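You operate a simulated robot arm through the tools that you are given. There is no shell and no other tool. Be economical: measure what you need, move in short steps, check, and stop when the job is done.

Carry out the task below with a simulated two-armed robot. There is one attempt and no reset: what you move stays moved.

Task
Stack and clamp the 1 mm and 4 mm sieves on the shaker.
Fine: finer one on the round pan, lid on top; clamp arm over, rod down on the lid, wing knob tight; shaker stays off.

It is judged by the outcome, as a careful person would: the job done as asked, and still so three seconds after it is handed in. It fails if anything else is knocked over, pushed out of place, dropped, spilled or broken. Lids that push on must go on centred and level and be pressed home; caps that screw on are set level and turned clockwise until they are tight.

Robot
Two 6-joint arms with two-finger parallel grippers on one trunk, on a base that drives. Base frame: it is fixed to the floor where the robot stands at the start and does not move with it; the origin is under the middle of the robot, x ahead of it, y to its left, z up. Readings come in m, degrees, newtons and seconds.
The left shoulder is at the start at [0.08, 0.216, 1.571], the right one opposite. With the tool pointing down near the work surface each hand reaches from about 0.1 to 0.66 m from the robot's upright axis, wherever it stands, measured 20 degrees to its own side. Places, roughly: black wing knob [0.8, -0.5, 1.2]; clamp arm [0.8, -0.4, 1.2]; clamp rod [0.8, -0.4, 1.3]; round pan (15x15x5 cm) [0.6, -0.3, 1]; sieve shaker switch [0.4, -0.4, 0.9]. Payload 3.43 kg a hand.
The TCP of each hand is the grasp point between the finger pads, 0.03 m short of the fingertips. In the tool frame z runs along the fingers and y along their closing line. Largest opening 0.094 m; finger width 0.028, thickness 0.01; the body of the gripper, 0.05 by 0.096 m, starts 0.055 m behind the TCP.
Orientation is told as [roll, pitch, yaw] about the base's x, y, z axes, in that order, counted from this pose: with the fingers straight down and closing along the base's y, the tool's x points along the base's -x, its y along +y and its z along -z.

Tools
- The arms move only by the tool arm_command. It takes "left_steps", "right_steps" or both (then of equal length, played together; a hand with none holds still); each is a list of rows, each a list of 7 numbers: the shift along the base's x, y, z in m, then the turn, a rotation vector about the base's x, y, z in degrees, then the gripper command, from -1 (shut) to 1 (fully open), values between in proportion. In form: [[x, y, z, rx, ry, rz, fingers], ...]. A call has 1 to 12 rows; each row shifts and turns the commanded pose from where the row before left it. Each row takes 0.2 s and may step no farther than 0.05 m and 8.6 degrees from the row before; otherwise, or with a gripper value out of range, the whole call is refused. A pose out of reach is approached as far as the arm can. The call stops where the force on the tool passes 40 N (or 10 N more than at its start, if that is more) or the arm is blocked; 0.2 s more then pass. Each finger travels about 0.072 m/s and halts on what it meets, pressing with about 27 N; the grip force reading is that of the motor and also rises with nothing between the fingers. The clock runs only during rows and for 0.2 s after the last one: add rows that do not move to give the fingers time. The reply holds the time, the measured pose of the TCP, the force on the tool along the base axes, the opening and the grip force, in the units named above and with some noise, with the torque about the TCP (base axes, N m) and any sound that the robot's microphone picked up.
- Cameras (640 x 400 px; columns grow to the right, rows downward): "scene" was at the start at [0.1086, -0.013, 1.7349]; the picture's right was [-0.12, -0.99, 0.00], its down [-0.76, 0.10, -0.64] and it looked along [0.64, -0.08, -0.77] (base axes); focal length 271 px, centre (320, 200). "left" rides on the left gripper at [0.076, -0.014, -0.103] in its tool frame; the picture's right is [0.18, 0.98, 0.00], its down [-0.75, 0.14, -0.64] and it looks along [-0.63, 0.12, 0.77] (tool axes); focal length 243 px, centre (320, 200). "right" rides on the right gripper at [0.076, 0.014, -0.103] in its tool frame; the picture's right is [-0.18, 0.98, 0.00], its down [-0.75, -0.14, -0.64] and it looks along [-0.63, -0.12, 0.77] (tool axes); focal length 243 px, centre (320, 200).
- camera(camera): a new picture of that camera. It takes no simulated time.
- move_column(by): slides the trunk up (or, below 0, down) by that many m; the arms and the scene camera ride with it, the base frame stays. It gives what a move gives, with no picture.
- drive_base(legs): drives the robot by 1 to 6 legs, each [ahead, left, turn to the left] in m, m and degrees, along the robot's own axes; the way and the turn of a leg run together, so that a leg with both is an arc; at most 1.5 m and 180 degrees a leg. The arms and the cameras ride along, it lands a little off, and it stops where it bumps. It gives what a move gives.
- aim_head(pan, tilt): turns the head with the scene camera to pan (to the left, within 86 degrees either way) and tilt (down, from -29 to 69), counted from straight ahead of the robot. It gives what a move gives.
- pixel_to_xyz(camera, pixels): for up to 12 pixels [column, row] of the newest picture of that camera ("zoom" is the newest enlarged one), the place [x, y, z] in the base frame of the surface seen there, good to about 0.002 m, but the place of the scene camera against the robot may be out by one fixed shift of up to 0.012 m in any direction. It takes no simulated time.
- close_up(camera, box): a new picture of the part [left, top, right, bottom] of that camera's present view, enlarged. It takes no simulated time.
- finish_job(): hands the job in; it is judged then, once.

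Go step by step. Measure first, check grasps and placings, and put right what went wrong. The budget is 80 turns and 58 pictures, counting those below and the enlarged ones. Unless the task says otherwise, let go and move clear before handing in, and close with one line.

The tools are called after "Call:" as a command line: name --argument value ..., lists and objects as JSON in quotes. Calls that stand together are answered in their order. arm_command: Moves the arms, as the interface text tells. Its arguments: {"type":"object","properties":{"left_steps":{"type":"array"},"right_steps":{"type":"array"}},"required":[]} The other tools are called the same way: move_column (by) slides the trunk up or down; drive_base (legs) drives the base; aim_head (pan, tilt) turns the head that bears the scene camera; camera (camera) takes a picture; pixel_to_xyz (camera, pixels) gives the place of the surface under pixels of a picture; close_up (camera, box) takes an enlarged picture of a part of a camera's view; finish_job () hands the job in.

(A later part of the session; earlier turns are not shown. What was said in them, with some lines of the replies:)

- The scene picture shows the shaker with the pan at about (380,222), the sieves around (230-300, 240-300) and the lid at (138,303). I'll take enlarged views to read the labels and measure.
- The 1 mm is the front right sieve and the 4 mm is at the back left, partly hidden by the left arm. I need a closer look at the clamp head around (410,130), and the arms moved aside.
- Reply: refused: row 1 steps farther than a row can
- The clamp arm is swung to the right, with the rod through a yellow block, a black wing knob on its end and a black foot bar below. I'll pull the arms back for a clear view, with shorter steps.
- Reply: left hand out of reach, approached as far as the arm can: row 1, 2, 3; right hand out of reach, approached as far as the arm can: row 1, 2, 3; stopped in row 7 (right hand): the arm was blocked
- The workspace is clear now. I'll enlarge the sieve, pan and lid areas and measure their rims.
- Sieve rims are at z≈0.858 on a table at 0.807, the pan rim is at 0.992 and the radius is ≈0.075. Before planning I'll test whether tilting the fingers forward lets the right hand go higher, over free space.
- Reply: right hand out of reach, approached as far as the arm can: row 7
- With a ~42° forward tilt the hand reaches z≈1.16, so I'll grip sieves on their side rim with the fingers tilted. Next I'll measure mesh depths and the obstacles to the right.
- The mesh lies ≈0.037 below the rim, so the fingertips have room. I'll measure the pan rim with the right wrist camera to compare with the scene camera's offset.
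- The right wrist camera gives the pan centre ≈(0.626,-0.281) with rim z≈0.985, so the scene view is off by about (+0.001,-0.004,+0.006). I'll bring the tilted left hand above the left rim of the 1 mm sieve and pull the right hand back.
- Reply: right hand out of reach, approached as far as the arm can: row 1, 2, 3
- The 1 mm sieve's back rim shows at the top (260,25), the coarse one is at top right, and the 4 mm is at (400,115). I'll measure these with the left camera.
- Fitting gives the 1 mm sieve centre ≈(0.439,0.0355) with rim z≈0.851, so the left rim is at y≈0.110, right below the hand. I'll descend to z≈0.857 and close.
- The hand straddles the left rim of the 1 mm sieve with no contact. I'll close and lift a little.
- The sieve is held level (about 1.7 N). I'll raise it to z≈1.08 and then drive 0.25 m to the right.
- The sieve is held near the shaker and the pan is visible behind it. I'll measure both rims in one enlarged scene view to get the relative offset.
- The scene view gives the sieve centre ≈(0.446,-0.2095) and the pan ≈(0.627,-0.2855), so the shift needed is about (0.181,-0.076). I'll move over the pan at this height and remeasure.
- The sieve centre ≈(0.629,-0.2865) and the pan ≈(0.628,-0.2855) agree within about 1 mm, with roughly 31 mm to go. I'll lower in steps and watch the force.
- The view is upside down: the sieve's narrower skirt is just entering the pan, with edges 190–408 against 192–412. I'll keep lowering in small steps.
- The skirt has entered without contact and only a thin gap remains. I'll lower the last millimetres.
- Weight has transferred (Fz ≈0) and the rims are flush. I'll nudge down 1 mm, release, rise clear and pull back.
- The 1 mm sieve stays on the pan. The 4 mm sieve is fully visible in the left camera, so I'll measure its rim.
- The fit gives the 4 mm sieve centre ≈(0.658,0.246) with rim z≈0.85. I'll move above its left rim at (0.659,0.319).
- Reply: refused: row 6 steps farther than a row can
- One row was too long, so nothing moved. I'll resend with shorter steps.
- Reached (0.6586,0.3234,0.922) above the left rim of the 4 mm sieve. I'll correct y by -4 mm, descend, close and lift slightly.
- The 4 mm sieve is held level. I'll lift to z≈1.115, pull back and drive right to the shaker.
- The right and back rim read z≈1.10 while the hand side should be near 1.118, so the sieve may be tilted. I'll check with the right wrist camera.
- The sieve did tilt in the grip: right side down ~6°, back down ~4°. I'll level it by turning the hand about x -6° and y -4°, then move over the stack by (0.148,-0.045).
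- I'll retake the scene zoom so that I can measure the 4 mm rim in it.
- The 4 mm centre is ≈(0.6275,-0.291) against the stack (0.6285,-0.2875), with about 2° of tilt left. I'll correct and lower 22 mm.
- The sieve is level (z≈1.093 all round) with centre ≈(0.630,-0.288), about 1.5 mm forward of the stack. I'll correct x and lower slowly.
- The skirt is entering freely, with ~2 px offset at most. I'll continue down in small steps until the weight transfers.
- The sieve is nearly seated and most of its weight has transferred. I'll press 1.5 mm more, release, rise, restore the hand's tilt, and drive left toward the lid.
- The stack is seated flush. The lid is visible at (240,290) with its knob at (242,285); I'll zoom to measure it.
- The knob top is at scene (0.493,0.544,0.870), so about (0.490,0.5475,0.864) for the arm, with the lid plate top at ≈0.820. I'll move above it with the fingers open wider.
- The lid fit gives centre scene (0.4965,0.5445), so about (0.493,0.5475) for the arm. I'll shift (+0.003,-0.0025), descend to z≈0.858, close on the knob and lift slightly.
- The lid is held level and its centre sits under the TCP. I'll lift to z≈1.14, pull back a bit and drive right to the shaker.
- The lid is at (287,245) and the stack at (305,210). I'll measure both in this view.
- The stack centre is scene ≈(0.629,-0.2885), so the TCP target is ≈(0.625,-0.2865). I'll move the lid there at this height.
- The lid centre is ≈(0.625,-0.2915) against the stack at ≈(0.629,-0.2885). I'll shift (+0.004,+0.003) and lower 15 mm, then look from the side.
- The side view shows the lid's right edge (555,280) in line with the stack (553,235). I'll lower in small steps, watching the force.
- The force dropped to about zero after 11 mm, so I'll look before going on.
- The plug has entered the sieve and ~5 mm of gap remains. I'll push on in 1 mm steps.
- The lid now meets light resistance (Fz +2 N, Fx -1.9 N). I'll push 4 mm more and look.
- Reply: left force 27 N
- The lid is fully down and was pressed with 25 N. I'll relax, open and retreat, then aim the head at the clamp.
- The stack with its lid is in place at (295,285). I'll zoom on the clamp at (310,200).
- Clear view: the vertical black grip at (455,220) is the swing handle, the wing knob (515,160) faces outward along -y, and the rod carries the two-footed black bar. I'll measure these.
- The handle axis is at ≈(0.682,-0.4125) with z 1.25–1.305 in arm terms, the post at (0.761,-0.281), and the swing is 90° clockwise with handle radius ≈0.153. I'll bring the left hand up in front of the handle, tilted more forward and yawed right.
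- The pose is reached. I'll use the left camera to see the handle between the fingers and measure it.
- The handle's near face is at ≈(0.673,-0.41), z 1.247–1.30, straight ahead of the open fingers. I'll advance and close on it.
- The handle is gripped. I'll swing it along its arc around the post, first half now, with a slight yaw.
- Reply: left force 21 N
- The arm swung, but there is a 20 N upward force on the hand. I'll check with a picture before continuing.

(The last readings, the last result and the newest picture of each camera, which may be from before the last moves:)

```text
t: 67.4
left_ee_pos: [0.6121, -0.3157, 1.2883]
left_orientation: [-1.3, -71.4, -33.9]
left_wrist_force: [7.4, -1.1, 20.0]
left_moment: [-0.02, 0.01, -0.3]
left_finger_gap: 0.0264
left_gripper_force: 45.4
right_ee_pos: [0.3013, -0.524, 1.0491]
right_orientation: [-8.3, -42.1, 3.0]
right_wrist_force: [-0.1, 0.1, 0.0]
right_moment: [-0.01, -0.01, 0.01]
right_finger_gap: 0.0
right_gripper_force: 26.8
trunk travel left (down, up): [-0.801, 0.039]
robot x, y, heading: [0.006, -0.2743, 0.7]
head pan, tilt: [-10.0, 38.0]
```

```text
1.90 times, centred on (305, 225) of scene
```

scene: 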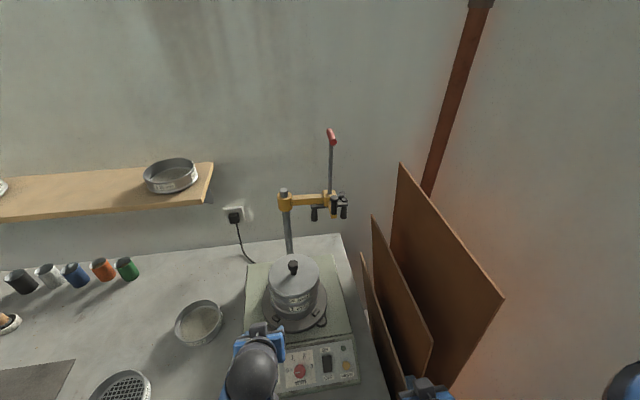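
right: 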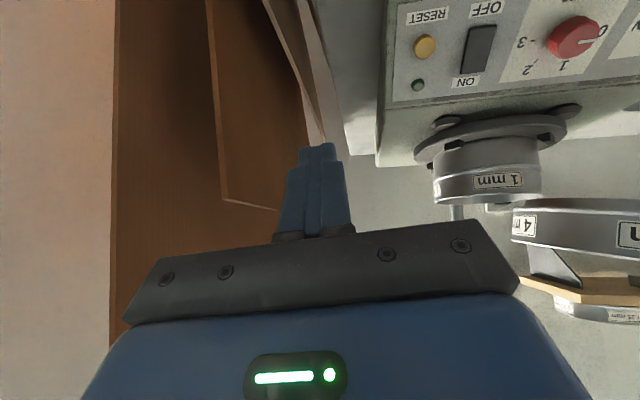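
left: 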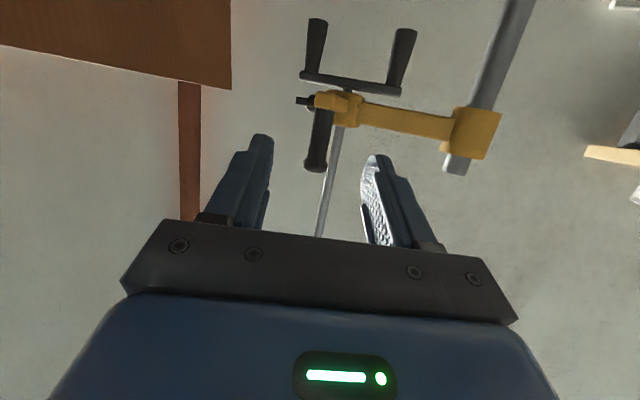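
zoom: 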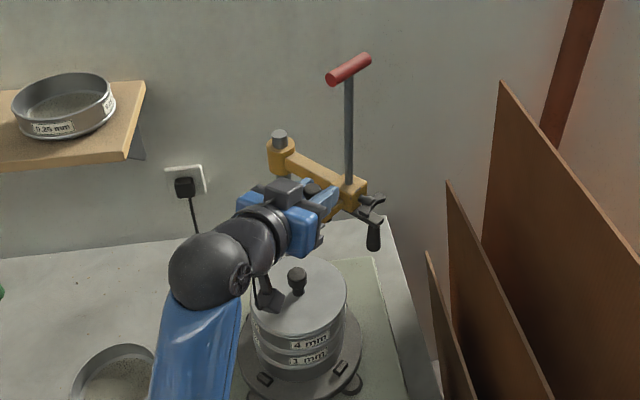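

The arm has swung halfway and nothing else is touching, so the upward load comes from the grip on the handle. I'll ease up 3 mm and go on with the second half.

Call:
arm_command --left_steps '[[-0.0035, 0.0197, 0.003, 0, 0, -2, -1], [-0.001, 0.0199, 0, 0, 0, -2, -1], [0.0017, 0.0199, 0, 0, 0, -2, -1], [0.0043, 0.0195, 0, 0, 0, -2, -1], [0.0067, 0.0188, 0, 0, 0, -2, -1], [0.0092, 0.0177, 0, 0, 0, -2, -1], [0, 0, 0, 0, 0, 0, -1]]'

Call:
close_up --camera "scene" --box '[230, 120, 380, 330]'

```text
t: 69.0
left_ee_pos: [0.6289, -0.2052, 1.2893]
left_orientation: [-1.2, -71.0, -46.1]
left_wrist_force: [-1.7, -6.0, 9.6]
left_moment: [-0.71, -0.52, -0.2]
left_finger_gap: 0.0255
left_gripper_force: 45.4
right_ee_pos: [0.3004, -0.5264, 1.0493]
right_orientation: [-8.2, -42.2, 2.8]
right_wrist_force: [0.0, -0.7, 0.2]
right_moment: [0.0, 0.04, 0.0]
right_finger_gap: 0.0001
right_gripper_force: 27.1
trunk travel left (down, up): [-0.801, 0.039]
robot x, y, heading: [0.0041, -0.2725, 1.1]
head pan, tilt: [-10.0, 38.0]
```

```text
1.90 times, centred on (305, 225) of scene
```

zoom: 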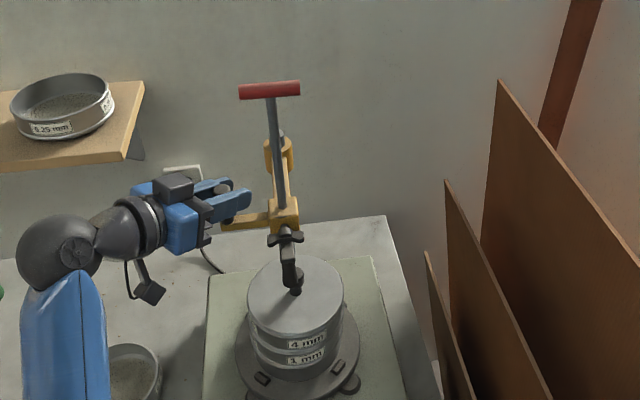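

The arm is now over the stack. I'll measure the rod, feet, wing knob and lid for alignment.

Call:
pixel_to_xyz --camera "zoom" --pixels '[[277, 150], [282, 190], [284, 215], [285, 240], [273, 240], [301, 238], [291, 265], [293, 280], [249, 300], [343, 300], [270, 91], [290, 285]]'

```text
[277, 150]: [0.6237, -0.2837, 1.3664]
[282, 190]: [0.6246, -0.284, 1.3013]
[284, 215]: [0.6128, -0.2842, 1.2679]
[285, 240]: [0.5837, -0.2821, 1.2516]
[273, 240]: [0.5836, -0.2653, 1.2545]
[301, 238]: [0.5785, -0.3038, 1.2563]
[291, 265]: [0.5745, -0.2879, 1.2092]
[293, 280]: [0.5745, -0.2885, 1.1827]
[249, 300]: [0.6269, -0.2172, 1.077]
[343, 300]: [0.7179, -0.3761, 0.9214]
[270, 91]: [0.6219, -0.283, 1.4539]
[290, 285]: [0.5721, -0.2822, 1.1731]
```

The rod is at ≈(0.6305,-0.284) scene while the lid centre is y≈-0.289, so I'll swing back about 2°. At the same time I'll raise the right hand in front of the rod, near-horizontal and yawed left.

Call:
arm_command --left_steps '[[-0.0015, -0.0023, 0, 0, 0, 0, -1], [-0.0012, -0.0023, 0, 0, 0, 0, -1], [0, 0, 0, 0, 0, 0, -1], [0, 0, 0, 0, 0, 0, -1], [0, 0, 0, 0, 0, 0, -1], [0, 0, 0, 0, 0, 0, -1], [0, 0, 0, 0, 0, 0, -1], [0, 0, 0, 0, 0, 0, -1], [0, 0, 0, 0, 0, 0, -1], [0, 0, 0, 0, 0, 0, -1], [0, 0, 0, 0, 0, 0, -1], [0, 0, 0, 0, 0, 0, -1]]' --right_steps '[[0.019, 0.015, 0.015, 6.2, 0, 5.6, 0], [0.019, 0.015, 0.015, 0, -7.2, 0, 0], [0.019, 0.015, 0.015, 0, -7.2, 0, 0], [0.019, 0.015, 0.015, 0, -7.2, 0, 0], [0.019, 0.015, 0.036, 0, -7.2, 0, 0], [0.019, 0.015, 0.036, 0, -7.2, 0, 0], [0.019, 0.015, 0.036, 0, 0, 7, 0], [0.019, 0.015, 0.036, 0, 0, 7, 0], [0.019, 0.015, 0.036, 0, 0, 6, 0], [0.019, 0.015, 0.036, 0, 0, 0, 0], [0.019, 0.015, 0.036, 0, 0, 0, 0], [0.019, 0.015, 0.036, 0, 0, 0, 0]]'

```text
t: 71.6
left_ee_pos: [0.6276, -0.2073, 1.2882]
left_orientation: [-1.2, -71.2, -46.0]
left_wrist_force: [11.3, -2.4, 25.3]
left_moment: [0.52, 0.52, 0.06]
left_finger_gap: 0.0253
left_gripper_force: 45.4
right_ee_pos: [0.5477, -0.3402, 1.3782]
right_orientation: [-8.4, -78.2, 30.6]
right_wrist_force: [-0.5, 0.1, 0.0]
right_moment: [-0.01, 0.0, 0.01]
right_finger_gap: 0.0471
right_gripper_force: 0.0
right hand out of reach, approached as far as the arm can: row 7, 8, 9
trunk travel left (down, up): [-0.801, 0.039]
robot x, y, heading: [0.0043, -0.2687, 1.1]
head pan, tilt: [-10.0, 38.0]
```

The right hand is in front of the rod at (0.548,-0.340,1.378). I'll ease the left hand up 3 mm, then advance the right hand to the rod and close on it.

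Call:
arm_command --left_steps '[[0, 0, 0.0015, 0, 0, 0, -1], [0, 0, 0.0015, 0, 0, 0, -1], [0, 0, 0, 0, 0, 0, -1], [0, 0, 0, 0, 0, 0, -1], [0, 0, 0, 0, 0, 0, -1], [0, 0, 0, 0, 0, 0, -1], [0, 0, 0, 0, 0, 0, -1], [0, 0, 0, 0, 0, 0, -1]]' --right_steps '[[0.02, 0.0145, 0, 0, 0, 0, 0], [0.02, 0.0145, 0, 0, 0, 0, 0], [0.02, 0.0145, 0, 0, 0, 0, 0], [0.02, 0.0145, 0, 0, 0, 0, 0], [0, 0, 0, 0, 0, 0, -0.4], [0, 0, 0, 0, 0, 0, -1], [0, 0, 0, 0, 0, 0, -1], [0, 0, 0, 0, 0, 0, -1]]'

```text
t: 73.4
left_ee_pos: [0.6271, -0.2075, 1.29]
left_orientation: [-1.8, -70.7, -45.5]
left_wrist_force: [3.2, -11.6, -9.5]
left_moment: [0.6, 0.31, -0.01]
left_finger_gap: 0.0252
left_gripper_force: 45.1
right_ee_pos: [0.6274, -0.2816, 1.3758]
right_orientation: [-7.8, -78.2, 30.2]
right_wrist_force: [-6.5, 9.6, -0.5]
right_moment: [1.06, 0.33, 0.01]
right_finger_gap: 0.0164
right_gripper_force: 44.2
trunk travel left (down, up): [-0.801, 0.039]
robot x, y, heading: [0.0054, -0.2702, 0.9]
head pan, tilt: [-10.0, 38.0]
```

The right hand holds the rod (gap 0.016). I'll pull it down gently to see whether it is free.

Call:
arm_command --right_steps '[[0, 0, -0.004, 0, 0, 0, -1], [0, 0, -0.004, 0, 0, 0, -1], [0, 0, -0.004, 0, 0, 0, -1], [0, 0, -0.004, 0, 0, 0, -1]]'

```text
t: 74.4
left_ee_pos: [0.6267, -0.2074, 1.2907]
left_orientation: [-1.7, -71.0, -45.6]
left_wrist_force: [3.2, -19.4, -16.8]
left_moment: [0.31, 0.08, -0.04]
left_finger_gap: 0.0253
left_gripper_force: 44.9
right_ee_pos: [0.6271, -0.2825, 1.3614]
right_orientation: [-7.9, -78.3, 30.4]
right_wrist_force: [-10.6, 18.9, 2.3]
right_moment: [0.95, 0.3, -0.02]
right_finger_gap: 0.0165
right_gripper_force: 45.5
trunk travel left (down, up): [-0.801, 0.039]
robot x, y, heading: [0.0051, -0.2702, 0.7]
head pan, tilt: [-10.0, 38.0]
```

The rod slides freely (14 mm with only ~2 N). I'll ease the left hand -3 mm in y to reduce the cross-load and keep lowering.

Call:
arm_command --left_steps '[[-0.001, -0.0015, -0.001, 0, 0, 0, -1], [-0.001, -0.0015, -0.001, 0, 0, 0, -1], [0, 0, 0, 0, 0, 0, -1], [0, 0, 0, 0, 0, 0, -1], [0, 0, 0, 0, 0, 0, -1], [0, 0, 0, 0, 0, 0, -1], [0, 0, 0, 0, 0, 0, -1]]' --right_steps '[[0, 0, -0.008, 0, 0, 0, -1], [0, 0, -0.008, 0, 0, 0, -1], [0, 0, -0.008, 0, 0, 0, -1], [0, 0, -0.008, 0, 0, 0, -1], [0, 0, -0.008, 0, 0, 0, -1], [0, 0, -0.008, 0, 0, 0, -1], [0, 0, -0.006, 0, 0, 0, -1]]'

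Call:
close_up --camera "scene" --box '[230, 120, 380, 330]'

```text
t: 76.0
left_ee_pos: [0.6258, -0.2091, 1.2909]
left_orientation: [-1.0, -71.3, -46.1]
left_wrist_force: [16.3, 4.3, 9.1]
left_moment: [0.17, 0.25, 0.28]
left_finger_gap: 0.025
left_gripper_force: 45.5
right_ee_pos: [0.6277, -0.2849, 1.3085]
right_orientation: [-8.4, -78.1, 30.5]
right_wrist_force: [-11.9, -4.8, 2.2]
right_moment: [0.93, 0.49, 0.03]
right_finger_gap: 0.0164
right_gripper_force: 44.7
trunk travel left (down, up): [-0.801, 0.039]
robot x, y, heading: [0.0032, -0.2728, 0.7]
head pan, tilt: [-10.0, 38.0]
```

```text
1.90 times, centred on (305, 225) of scene
```

zoom: 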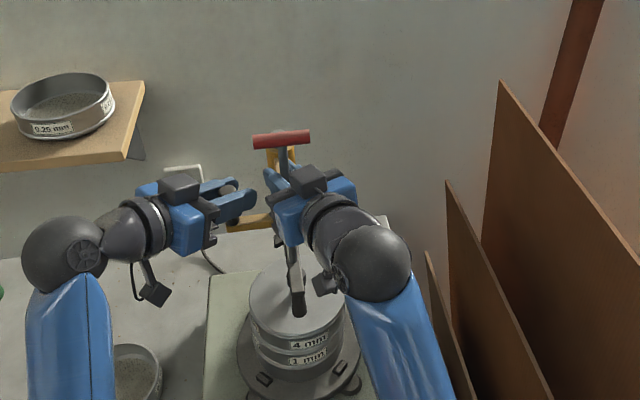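

The rod is down ~68 mm with its foot near the lid at (298,312). I'll measure what is left before the fingers reach the block.

Call:
pixel_to_xyz --camera "zoom" --pixels '[[298, 308], [298, 314], [297, 295], [280, 138], [265, 325], [250, 305], [343, 305], [292, 250], [295, 275], [274, 240]]'

```text
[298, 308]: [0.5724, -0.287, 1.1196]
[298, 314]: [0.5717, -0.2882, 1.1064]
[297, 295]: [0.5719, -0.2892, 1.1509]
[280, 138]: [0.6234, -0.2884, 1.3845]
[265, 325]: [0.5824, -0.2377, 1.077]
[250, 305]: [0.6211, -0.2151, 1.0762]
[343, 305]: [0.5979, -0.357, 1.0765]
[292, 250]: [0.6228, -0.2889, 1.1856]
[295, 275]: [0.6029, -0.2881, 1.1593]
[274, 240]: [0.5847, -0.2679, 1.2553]
```

27 mm remain and the feet and rod (y≈-0.288) are centred on the lid. I'll regrip the rod 38 mm higher and pull down the rest.

Call:
arm_command --right_steps '[[0, 0, 0, 0, 0, 0, -0.2], [0, 0, 0, 0, 0, 0, -0.2], [0, 0, 0.019, 0, 0, 0, -0.2], [0, 0, 0.019, 0, 0, 0, -0.2], [0, 0, 0, 0, 0, 0, -1], [0, 0, 0, 0, 0, 0, -1], [0, 0, 0, 0, 0, 0, -1], [0, 0, -0.006, 0, 0, 0, -1], [0, 0, -0.006, 0, 0, 0, -1], [0, 0, -0.006, 0, 0, 0, -1], [0, 0, -0.004, 0, 0, 0, -1]]'

```text
t: 78.4
left_ee_pos: [0.6259, -0.2096, 1.2909]
left_orientation: [-1.0, -71.2, -46.0]
left_wrist_force: [5.0, 15.1, 28.7]
left_moment: [-0.2, 0.03, -0.14]
left_finger_gap: 0.0249
left_gripper_force: 44.7
right_ee_pos: [0.6283, -0.2841, 1.3244]
right_orientation: [-8.4, -78.3, 30.6]
right_wrist_force: [11.1, -15.2, 5.4]
right_moment: [1.04, 0.28, -0.03]
right_finger_gap: 0.0166
right_gripper_force: 45.1
trunk travel left (down, up): [-0.801, 0.039]
robot x, y, heading: [0.0038, -0.2693, 0.9]
head pan, tilt: [-10.0, 38.0]
```

No contact yet. I'll lower in 2 mm steps until the lid takes load.

Call:
arm_command --right_steps '[[0, 0, -0.002, 0, 0, 0, -1], [0, 0, -0.002, 0, 0, 0, -1], [0, 0, -0.002, 0, 0, 0, -1], [0, 0, -0.002, 0, 0, 0, -1], [0, 0, 0, 0, 0, 0, -1]]'

```text
t: 79.2
left_ee_pos: [0.6264, -0.2104, 1.2916]
left_orientation: [-0.8, -71.3, -46.3]
left_wrist_force: [2.1, 1.8, 7.7]
left_moment: [0.57, 0.49, -0.15]
left_finger_gap: 0.0248
left_gripper_force: 45.0
right_ee_pos: [0.6273, -0.284, 1.3242]
right_orientation: [-8.6, -79.3, 30.6]
right_wrist_force: [2.4, -1.0, 5.6]
right_moment: [0.73, 1.04, 0.0]
right_finger_gap: 0.0164
right_gripper_force: 44.9
trunk travel left (down, up): [-0.801, 0.039]
robot x, y, heading: [0.0067, -0.2713, 0.8]
head pan, tilt: [-10.0, 38.0]
stopped in row 4 (right hand): the force on the tool passed its limit at 41 N (the readings are from after the stop); the commanded pose is now the measured one
```

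The pull stopped at 41 N, probably with the feet on the lid. I'll verify with a close-up.

Call:
close_up --camera "scene" --box '[255, 210, 345, 300]'

Call:
pixel_to_xyz --camera "zoom" --pixels '[[270, 300], [275, 320], [275, 330], [275, 340], [280, 310], [285, 320], [285, 335], [200, 300], [285, 280], [290, 345]]'

```text
4.44 times, centred on (300, 255) of scene
```

zoom: 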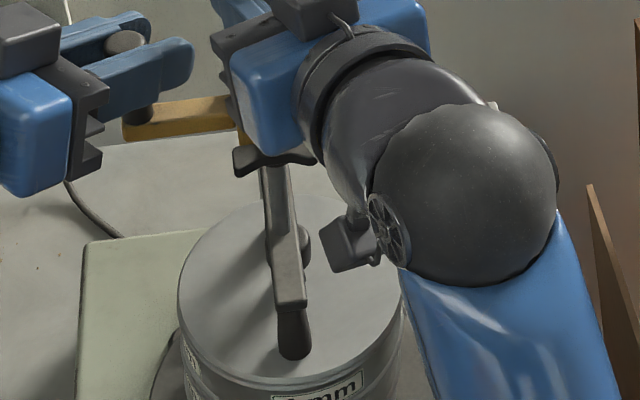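

```text
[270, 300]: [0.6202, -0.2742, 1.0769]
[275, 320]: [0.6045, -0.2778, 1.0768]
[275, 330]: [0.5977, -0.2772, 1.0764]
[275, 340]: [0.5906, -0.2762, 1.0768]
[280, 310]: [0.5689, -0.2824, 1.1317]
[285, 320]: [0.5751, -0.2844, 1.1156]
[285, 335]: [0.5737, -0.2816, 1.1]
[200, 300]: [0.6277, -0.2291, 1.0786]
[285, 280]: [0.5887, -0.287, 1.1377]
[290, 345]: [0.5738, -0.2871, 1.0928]
```

Call:
pixel_to_xyz --camera "zoom" --pixels '[[294, 350], [294, 354], [294, 357], [294, 360], [294, 363], [294, 368], [245, 158], [310, 245], [300, 240]]'

```text
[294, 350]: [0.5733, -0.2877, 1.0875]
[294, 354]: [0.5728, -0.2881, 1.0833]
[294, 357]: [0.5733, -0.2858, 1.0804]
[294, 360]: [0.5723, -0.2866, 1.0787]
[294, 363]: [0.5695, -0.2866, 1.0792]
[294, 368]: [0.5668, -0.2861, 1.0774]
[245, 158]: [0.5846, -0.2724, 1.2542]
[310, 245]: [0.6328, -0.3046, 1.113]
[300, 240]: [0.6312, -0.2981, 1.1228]
```

The foot meets the lid (z 1.0785 at (294,360)), so the rod is down. Now I'll let go with both hands, back the left away along its fingers, and bring the right back level in front of the wing knob.

Call:
arm_command --left_steps '[[0, 0, 0, 0, 0, 0, -0.2], [0, 0, 0, 0, 0, 0, 0.1], [0, 0, 0, 0, 0, 0, 0.1], [-0.026, 0.027, 0.013, 0, 0, 0, 0.1], [-0.026, 0.027, 0.013, 0, 0, 0, 0.1], [-0.026, 0.027, 0.013, 0, 0, 0, 0.1], [-0.03, 0.03, 0, 0, 0, 0, 0.1], [-0.03, 0.03, 0, 0, 0, 0, 0.1], [-0.03, 0.03, 0, 0, 0, 0, 0.1], [0, 0, 0, 0, 0, 0, 0.1], [0, 0, 0, 0, 0, 0, 0.1]]' --right_steps '[[0, 0, 0, 0, 0, 0, -0.2], [0, 0, 0, 0, 0, 0, 0], [0, 0, 0, 0, 0, 0, 0], [-0.031, -0.016, 0.004, 0, 0, 0, 0], [-0.031, -0.016, 0.004, 0, 0, 0, 0], [-0.031, -0.016, 0, 0, 0, 0, 0], [-0.03, 0.01, 0, 0, 0, -7.4, 0], [-0.01, 0.01, -0.01, 0, 0, -7.4, 0.2], [0, 0.01, -0.02, 0, 0, -7.4, 0.4], [0, 0.01, -0.02, 0.8, -5.5, 0, 0.4], [0, 0.01, -0.025, 0.8, -5.5, 0, 0.4]]'

Call:
camera --camera "right"

```text
t: 81.6
left_ee_pos: [0.4581, -0.038, 1.3307]
left_orientation: [-1.2, -71.2, -45.9]
left_wrist_force: [0.2, 0.1, 0.3]
left_moment: [0.01, 0.0, -0.01]
left_finger_gap: 0.0519
left_gripper_force: 0.1
right_ee_pos: [0.4947, -0.2819, 1.2567]
right_orientation: [-156.8, -89.8, 156.6]
right_wrist_force: [-0.1, -0.5, 0.3]
right_moment: [-0.03, 0.02, -0.03]
right_finger_gap: 0.0656
right_gripper_force: 0.0
trunk travel left (down, up): [-0.801, 0.039]
robot x, y, heading: [0.0023, -0.2729, 0.9]
head pan, tilt: [-10.0, 38.0]
```

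```text
4 pictures are left
```

right: 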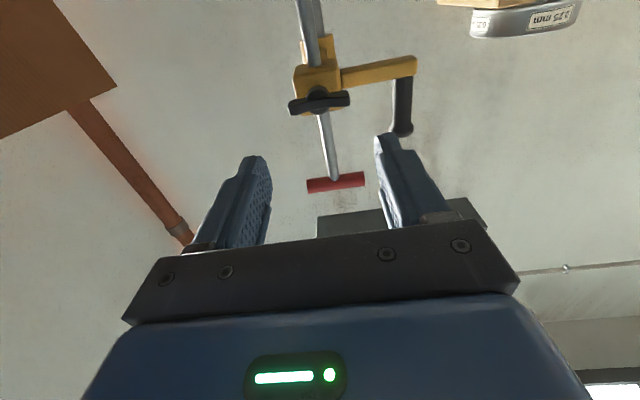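

The right hand is level in front of the wing knob at (318,102), whose wings span (288–350). I'll measure it.

Call:
pixel_to_xyz --camera "right" --pixels '[[293, 105], [347, 98], [318, 103], [318, 95], [320, 76], [325, 130], [400, 95], [335, 178]]'

```text
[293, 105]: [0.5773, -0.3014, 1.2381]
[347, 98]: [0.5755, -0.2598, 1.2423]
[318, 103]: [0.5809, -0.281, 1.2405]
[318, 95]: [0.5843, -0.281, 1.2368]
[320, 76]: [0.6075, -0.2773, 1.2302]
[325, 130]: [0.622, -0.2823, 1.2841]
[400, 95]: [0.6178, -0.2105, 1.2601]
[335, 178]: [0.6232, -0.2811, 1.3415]
```

The knob centre is ≈(0.579,-0.281,1.242) with wings level and 45 mm wide. I'll advance, close on the wing tips and turn clockwise (+x) 48° first.

Call:
arm_command --right_steps '[[0.0, 0.001, -0.0145, 0, 0, 0, 0.4], [0.025, 0, 0, 0, 0, 0, 0.4], [0.025, 0, 0, 0, 0, 0, 0.4], [0.025, 0, 0, 0, 0, 0, 0.4], [0, 0, 0, 0, 0, 0, 0], [0, 0, 0, 0, 0, 0, -0.5], [0, 0, 0, 0, 0, 0, -1], [0, 0, 0, 0, 0, 0, -1]]'

Call:
arm_command --right_steps '[[0, 0, 0, 8, 0, 0, -1], [0, 0, 0, 8, 0, 0, -1], [0, 0, 0, 8, 0, 0, -1], [0, 0, 0, 8, 0, 0, -1], [0, 0, 0, 8, 0, 0, -1], [0, 0, 0, 8, 0, 0, -1]]'

```text
t: 83.4
left_ee_pos: [0.4602, -0.0382, 1.3302]
left_orientation: [-1.3, -71.2, -45.7]
left_wrist_force: [0.0, 0.3, 0.5]
left_moment: [0.01, 0.01, -0.03]
left_finger_gap: 0.052
left_gripper_force: 0.0
right_ee_pos: [0.5711, -0.2817, 1.242]
right_orientation: [-134.0, -89.8, 133.8]
right_wrist_force: [3.0, 0.0, -1.2]
right_moment: [0.01, -0.3, 0.08]
right_finger_gap: 0.0478
right_gripper_force: 45.4
trunk travel left (down, up): [-0.801, 0.039]
robot x, y, heading: [0.0066, -0.2685, 0.6]
head pan, tilt: [-10.0, 38.0]
```

```text
t: 84.8
left_ee_pos: [0.4587, -0.0377, 1.3286]
left_orientation: [-1.3, -71.2, -45.6]
left_wrist_force: [1.0, 0.4, 0.0]
left_moment: [0.0, 0.04, -0.02]
left_finger_gap: 0.0522
left_gripper_force: 0.0
right_ee_pos: [0.5709, -0.2813, 1.2416]
right_orientation: [90.1, -42.0, -90.2]
right_wrist_force: [6.4, 0.6, 5.3]
right_moment: [-0.01, 0.3, 0.15]
right_finger_gap: 0.0477
right_gripper_force: 44.8
trunk travel left (down, up): [-0.801, 0.039]
robot x, y, heading: [0.0034, -0.275, 1.0]
head pan, tilt: [-10.0, 38.0]
```

The wings follow the grip (gap unchanged at 0.0477) with almost no torque yet. I'll keep turning.

Call:
arm_command --right_steps '[[0, 0, 0, 8, 0, 0, -1], [0, 0, 0, 8, 0, 0, -1], [0, 0, 0, 8, 0, 0, -1], [0, 0, 0, 8, 0, 0, -1], [0, 0, 0, 8, 0, 0, -1], [0, 0, 0, 8, 0, 0, -1]]'

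```text
t: 86.2
left_ee_pos: [0.4597, -0.0349, 1.3285]
left_orientation: [-1.4, -71.3, -45.5]
left_wrist_force: [-0.5, 0.0, 0.2]
left_moment: [0.01, -0.02, 0.03]
left_finger_gap: 0.0516
left_gripper_force: 0.0
right_ee_pos: [0.5715, -0.2781, 1.2437]
right_orientation: [90.0, 5.9, -90.2]
right_wrist_force: [12.8, 1.3, 19.6]
right_moment: [-1.26, 0.0, 0.17]
right_finger_gap: 0.0481
right_gripper_force: 45.1
trunk travel left (down, up): [-0.801, 0.039]
robot x, y, heading: [0.0058, -0.2757, 0.9]
head pan, tilt: [-10.0, 38.0]
```

After 96° the torque is 1.26 N m against the turn, so it is tightening. I'll turn a little more to make sure.

Call:
arm_command --right_steps '[[0, 0, 0, 6, 0, 0, -1], [0, 0, 0, 6, 0, 0, -1], [0, 0, 0, 6, 0, 0, -1], [0, 0, 0, 0, 0, 0, -1]]'

```text
t: 87.2
left_ee_pos: [0.4577, -0.0359, 1.3303]
left_orientation: [-1.1, -71.3, -45.8]
left_wrist_force: [-0.6, 0.3, 0.4]
left_moment: [0.01, 0.04, 0.0]
left_finger_gap: 0.0517
left_gripper_force: 0.0
right_ee_pos: [0.5681, -0.2805, 1.243]
right_orientation: [90.0, 24.0, -90.1]
right_wrist_force: [10.7, 2.0, 25.6]
right_moment: [-0.32, -0.36, 0.1]
right_finger_gap: 0.0467
right_gripper_force: 44.7
trunk travel left (down, up): [-0.801, 0.039]
robot x, y, heading: [0.0007, -0.2702, 1.0]
head pan, tilt: [-10.0, 38.0]
```

The torque fell to 0.3 N m and the hand shifted 3 mm, so the fingers probably slipped on a tight knob. I'll open, back off and look.

Call:
arm_command --right_steps '[[0, 0, 0, 0, 0, 0, -0.2], [0, 0, 0, 0, 0, 0, 0.4], [0, 0, 0, 0, 0, 0, 0.4], [-0.03, 0, 0, 0, 0, 0, 0.4], [-0.03, 0, 0, 0, 0, 0, 0.4], [-0.015, 0, 0, 0, 0, 0, 0.4]]'

Call:
camera --camera "right"

```text
t: 88.6
left_ee_pos: [0.4585, -0.0385, 1.3305]
left_orientation: [-1.2, -71.3, -45.8]
left_wrist_force: [0.1, -0.6, -0.2]
left_moment: [-0.03, 0.02, -0.01]
left_finger_gap: 0.0516
left_gripper_force: 0.1
right_ee_pos: [0.4945, -0.2816, 1.242]
right_orientation: [89.9, 23.9, -90.1]
right_wrist_force: [1.4, 0.1, -0.6]
right_moment: [0.0, -0.01, -0.01]
right_finger_gap: 0.066
right_gripper_force: 0.1
trunk travel left (down, up): [-0.801, 0.039]
robot x, y, heading: [0.0058, -0.271, 0.8]
head pan, tilt: [-10.0, 38.0]
```

```text
3 pictures are left
```

right: 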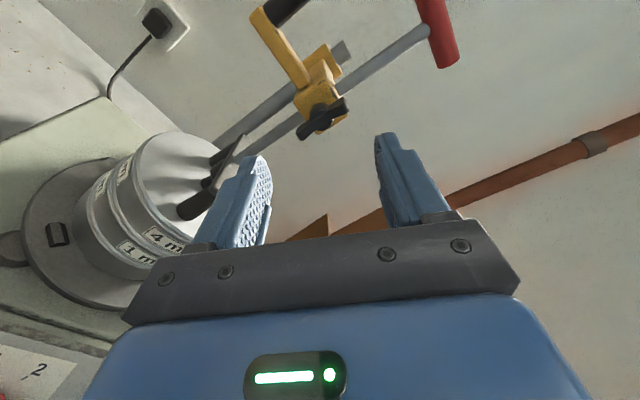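

I can see the knob at (322,118) with wing ends near (300,133) and (345,102). I'll measure their present angle.

Call:
pixel_to_xyz --camera "right" --pixels '[[301, 133], [343, 103], [322, 118], [330, 110], [306, 128], [186, 212], [190, 216], [400, 45]]'

```text
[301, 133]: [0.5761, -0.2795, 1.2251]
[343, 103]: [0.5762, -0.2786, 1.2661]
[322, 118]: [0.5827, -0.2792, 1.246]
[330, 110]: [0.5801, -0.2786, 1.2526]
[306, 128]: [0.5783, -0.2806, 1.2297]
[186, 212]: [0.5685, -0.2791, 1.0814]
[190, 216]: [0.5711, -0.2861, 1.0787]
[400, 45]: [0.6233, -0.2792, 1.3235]
```

The wings now stand vertical: they turned ~90° and then the fingers slipped at about 1.3 N m. I'll regrip squarely (roll back 24°) and tighten once more to confirm it is at its stop.

Call:
arm_command --right_steps '[[0, 0.002, 0.002, -8, 0, 0, 0.4], [0, 0, 0, -8, 0, 0, 0.4], [0, 0, 0.001, -8, 0, 0, 0.4], [0.025, 0, 0, 0, 0, 0, 0.4], [0.025, 0, 0, 0, 0, 0, 0.4], [0.028, 0, 0, 0, 0, 0, 0.4], [0, 0, 0, 0, 0, 0, -0.5], [0, 0, 0, 0, 0, 0, -1], [0, 0, 0, 0, 0, 0, -1]]'

Call:
arm_command --right_steps '[[0, 0, 0, 4, 0, 0, -1], [0, 0, 0, 4, 0, 0, -1]]'

Call:
arm_command --right_steps '[[0, 0, 0, 4, 0, 0, -1], [0, 0, 0, 4, 0, 0, -1]]'

```text
t: 90.6
left_ee_pos: [0.4605, -0.0372, 1.3297]
left_orientation: [-1.2, -71.2, -45.6]
left_wrist_force: [-0.6, 0.0, 0.1]
left_moment: [0.01, 0.02, 0.0]
left_finger_gap: 0.0514
left_gripper_force: 0.0
right_ee_pos: [0.5741, -0.2785, 1.2448]
right_orientation: [89.7, -0.2, -90.2]
right_wrist_force: [-0.8, -0.5, -10.7]
right_moment: [0.01, 0.37, -0.09]
right_finger_gap: 0.0478
right_gripper_force: 44.9
trunk travel left (down, up): [-0.801, 0.039]
robot x, y, heading: [0.0035, -0.2717, 0.8]
head pan, tilt: [-10.0, 38.0]
```

```text
t: 91.2
left_ee_pos: [0.4607, -0.0387, 1.3303]
left_orientation: [-1.3, -71.1, -45.7]
left_wrist_force: [0.2, -0.4, -0.2]
left_moment: [-0.02, -0.02, 0.01]
left_finger_gap: 0.0515
left_gripper_force: 0.1
right_ee_pos: [0.5749, -0.2805, 1.2426]
right_orientation: [89.7, 7.8, -90.3]
right_wrist_force: [-3.1, -3.1, -16.3]
right_moment: [-1.01, 0.26, -0.2]
right_finger_gap: 0.0483
right_gripper_force: 45.4
trunk travel left (down, up): [-0.801, 0.039]
robot x, y, heading: [0.0048, -0.2691, 0.8]
head pan, tilt: [-10.0, 38.0]
```

```text
t: 91.8
left_ee_pos: [0.4598, -0.0385, 1.33]
left_orientation: [-1.3, -71.1, -45.7]
left_wrist_force: [-0.8, 0.4, 0.0]
left_moment: [0.04, -0.01, -0.02]
left_finger_gap: 0.0516
left_gripper_force: 0.0
right_ee_pos: [0.5743, -0.2789, 1.2428]
right_orientation: [89.6, 15.9, -90.4]
right_wrist_force: [-3.1, -2.8, -22.1]
right_moment: [-0.73, 0.22, -0.18]
right_finger_gap: 0.0481
right_gripper_force: 44.8
trunk travel left (down, up): [-0.801, 0.039]
robot x, y, heading: [0.0063, -0.2724, 0.8]
head pan, tilt: [-10.0, 38.0]
5 turns are left
```

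The knob resists at once (≈1 N m within 8°) and does not turn on, so it is tight. I'll release, back off and take a last look.

Call:
arm_command --right_steps '[[0, 0, 0, 0, 0, 0, -0.2], [0, 0, 0, 0, 0, 0, 0.4], [0, 0, 0, 0, 0, 0, 0.4], [-0.03, 0, 0, 0, 0, 0, 0.4], [-0.03, 0, 0, 0, 0, 0, 0.4], [-0.03, 0, 0, 0, 0, 0, 0.4], [-0.03, -0.02, 0, 0, 0, 0, 0.4], [-0.03, -0.03, 0, 0, 0, 0, 0.4], [0, -0.03, 0, 0, 0, 0, 0.4]]'

Call:
close_up --camera "scene" --box '[230, 120, 380, 330]'

Call:
pixel_to_xyz --camera "zoom" --pixels '[[285, 240], [292, 265], [298, 315], [280, 140], [250, 305], [343, 305]]'

```text
t: 93.8
left_ee_pos: [0.4571, -0.0373, 1.3292]
left_orientation: [-1.1, -71.2, -45.9]
left_wrist_force: [-0.2, 0.1, 0.3]
left_moment: [0.01, -0.01, -0.01]
left_finger_gap: 0.0516
left_gripper_force: 0.1
right_ee_pos: [0.4223, -0.3596, 1.2447]
right_orientation: [89.9, 15.9, -90.2]
right_wrist_force: [0.7, 0.3, 0.1]
right_moment: [0.0, -0.01, 0.0]
right_finger_gap: 0.0657
right_gripper_force: 0.1
trunk travel left (down, up): [-0.801, 0.039]
robot x, y, heading: [0.0022, -0.2705, 0.8]
head pan, tilt: [-10.0, 38.0]
```

```text
1.90 times, centred on (305, 225) of scene
```

zoom: 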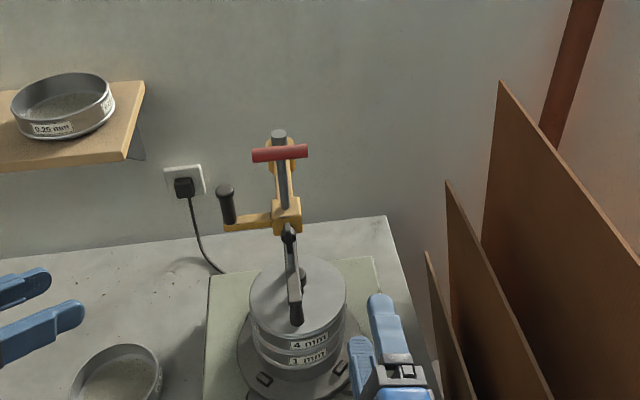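

```text
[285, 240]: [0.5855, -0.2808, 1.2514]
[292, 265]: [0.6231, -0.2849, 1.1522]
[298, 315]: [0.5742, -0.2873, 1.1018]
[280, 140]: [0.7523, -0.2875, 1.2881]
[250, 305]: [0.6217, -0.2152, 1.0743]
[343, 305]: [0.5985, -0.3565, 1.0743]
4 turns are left
```

The last view shows the 1 mm and 4 mm sieves on the pan with the lid on, the arm over the stack, the feet on the lid at (297,322) and the wing knob upright and tight. Both hands are clear, so I'll hand in.

Call:
finish_job

```text
The job is handed in.
```

The 1 mm sieve is on the pan with the 4 mm above it and the lid pressed home; the clamp arm is over the stack, the rod is down on the lid, the wing knob is tight, and I never touched the shaker switch.
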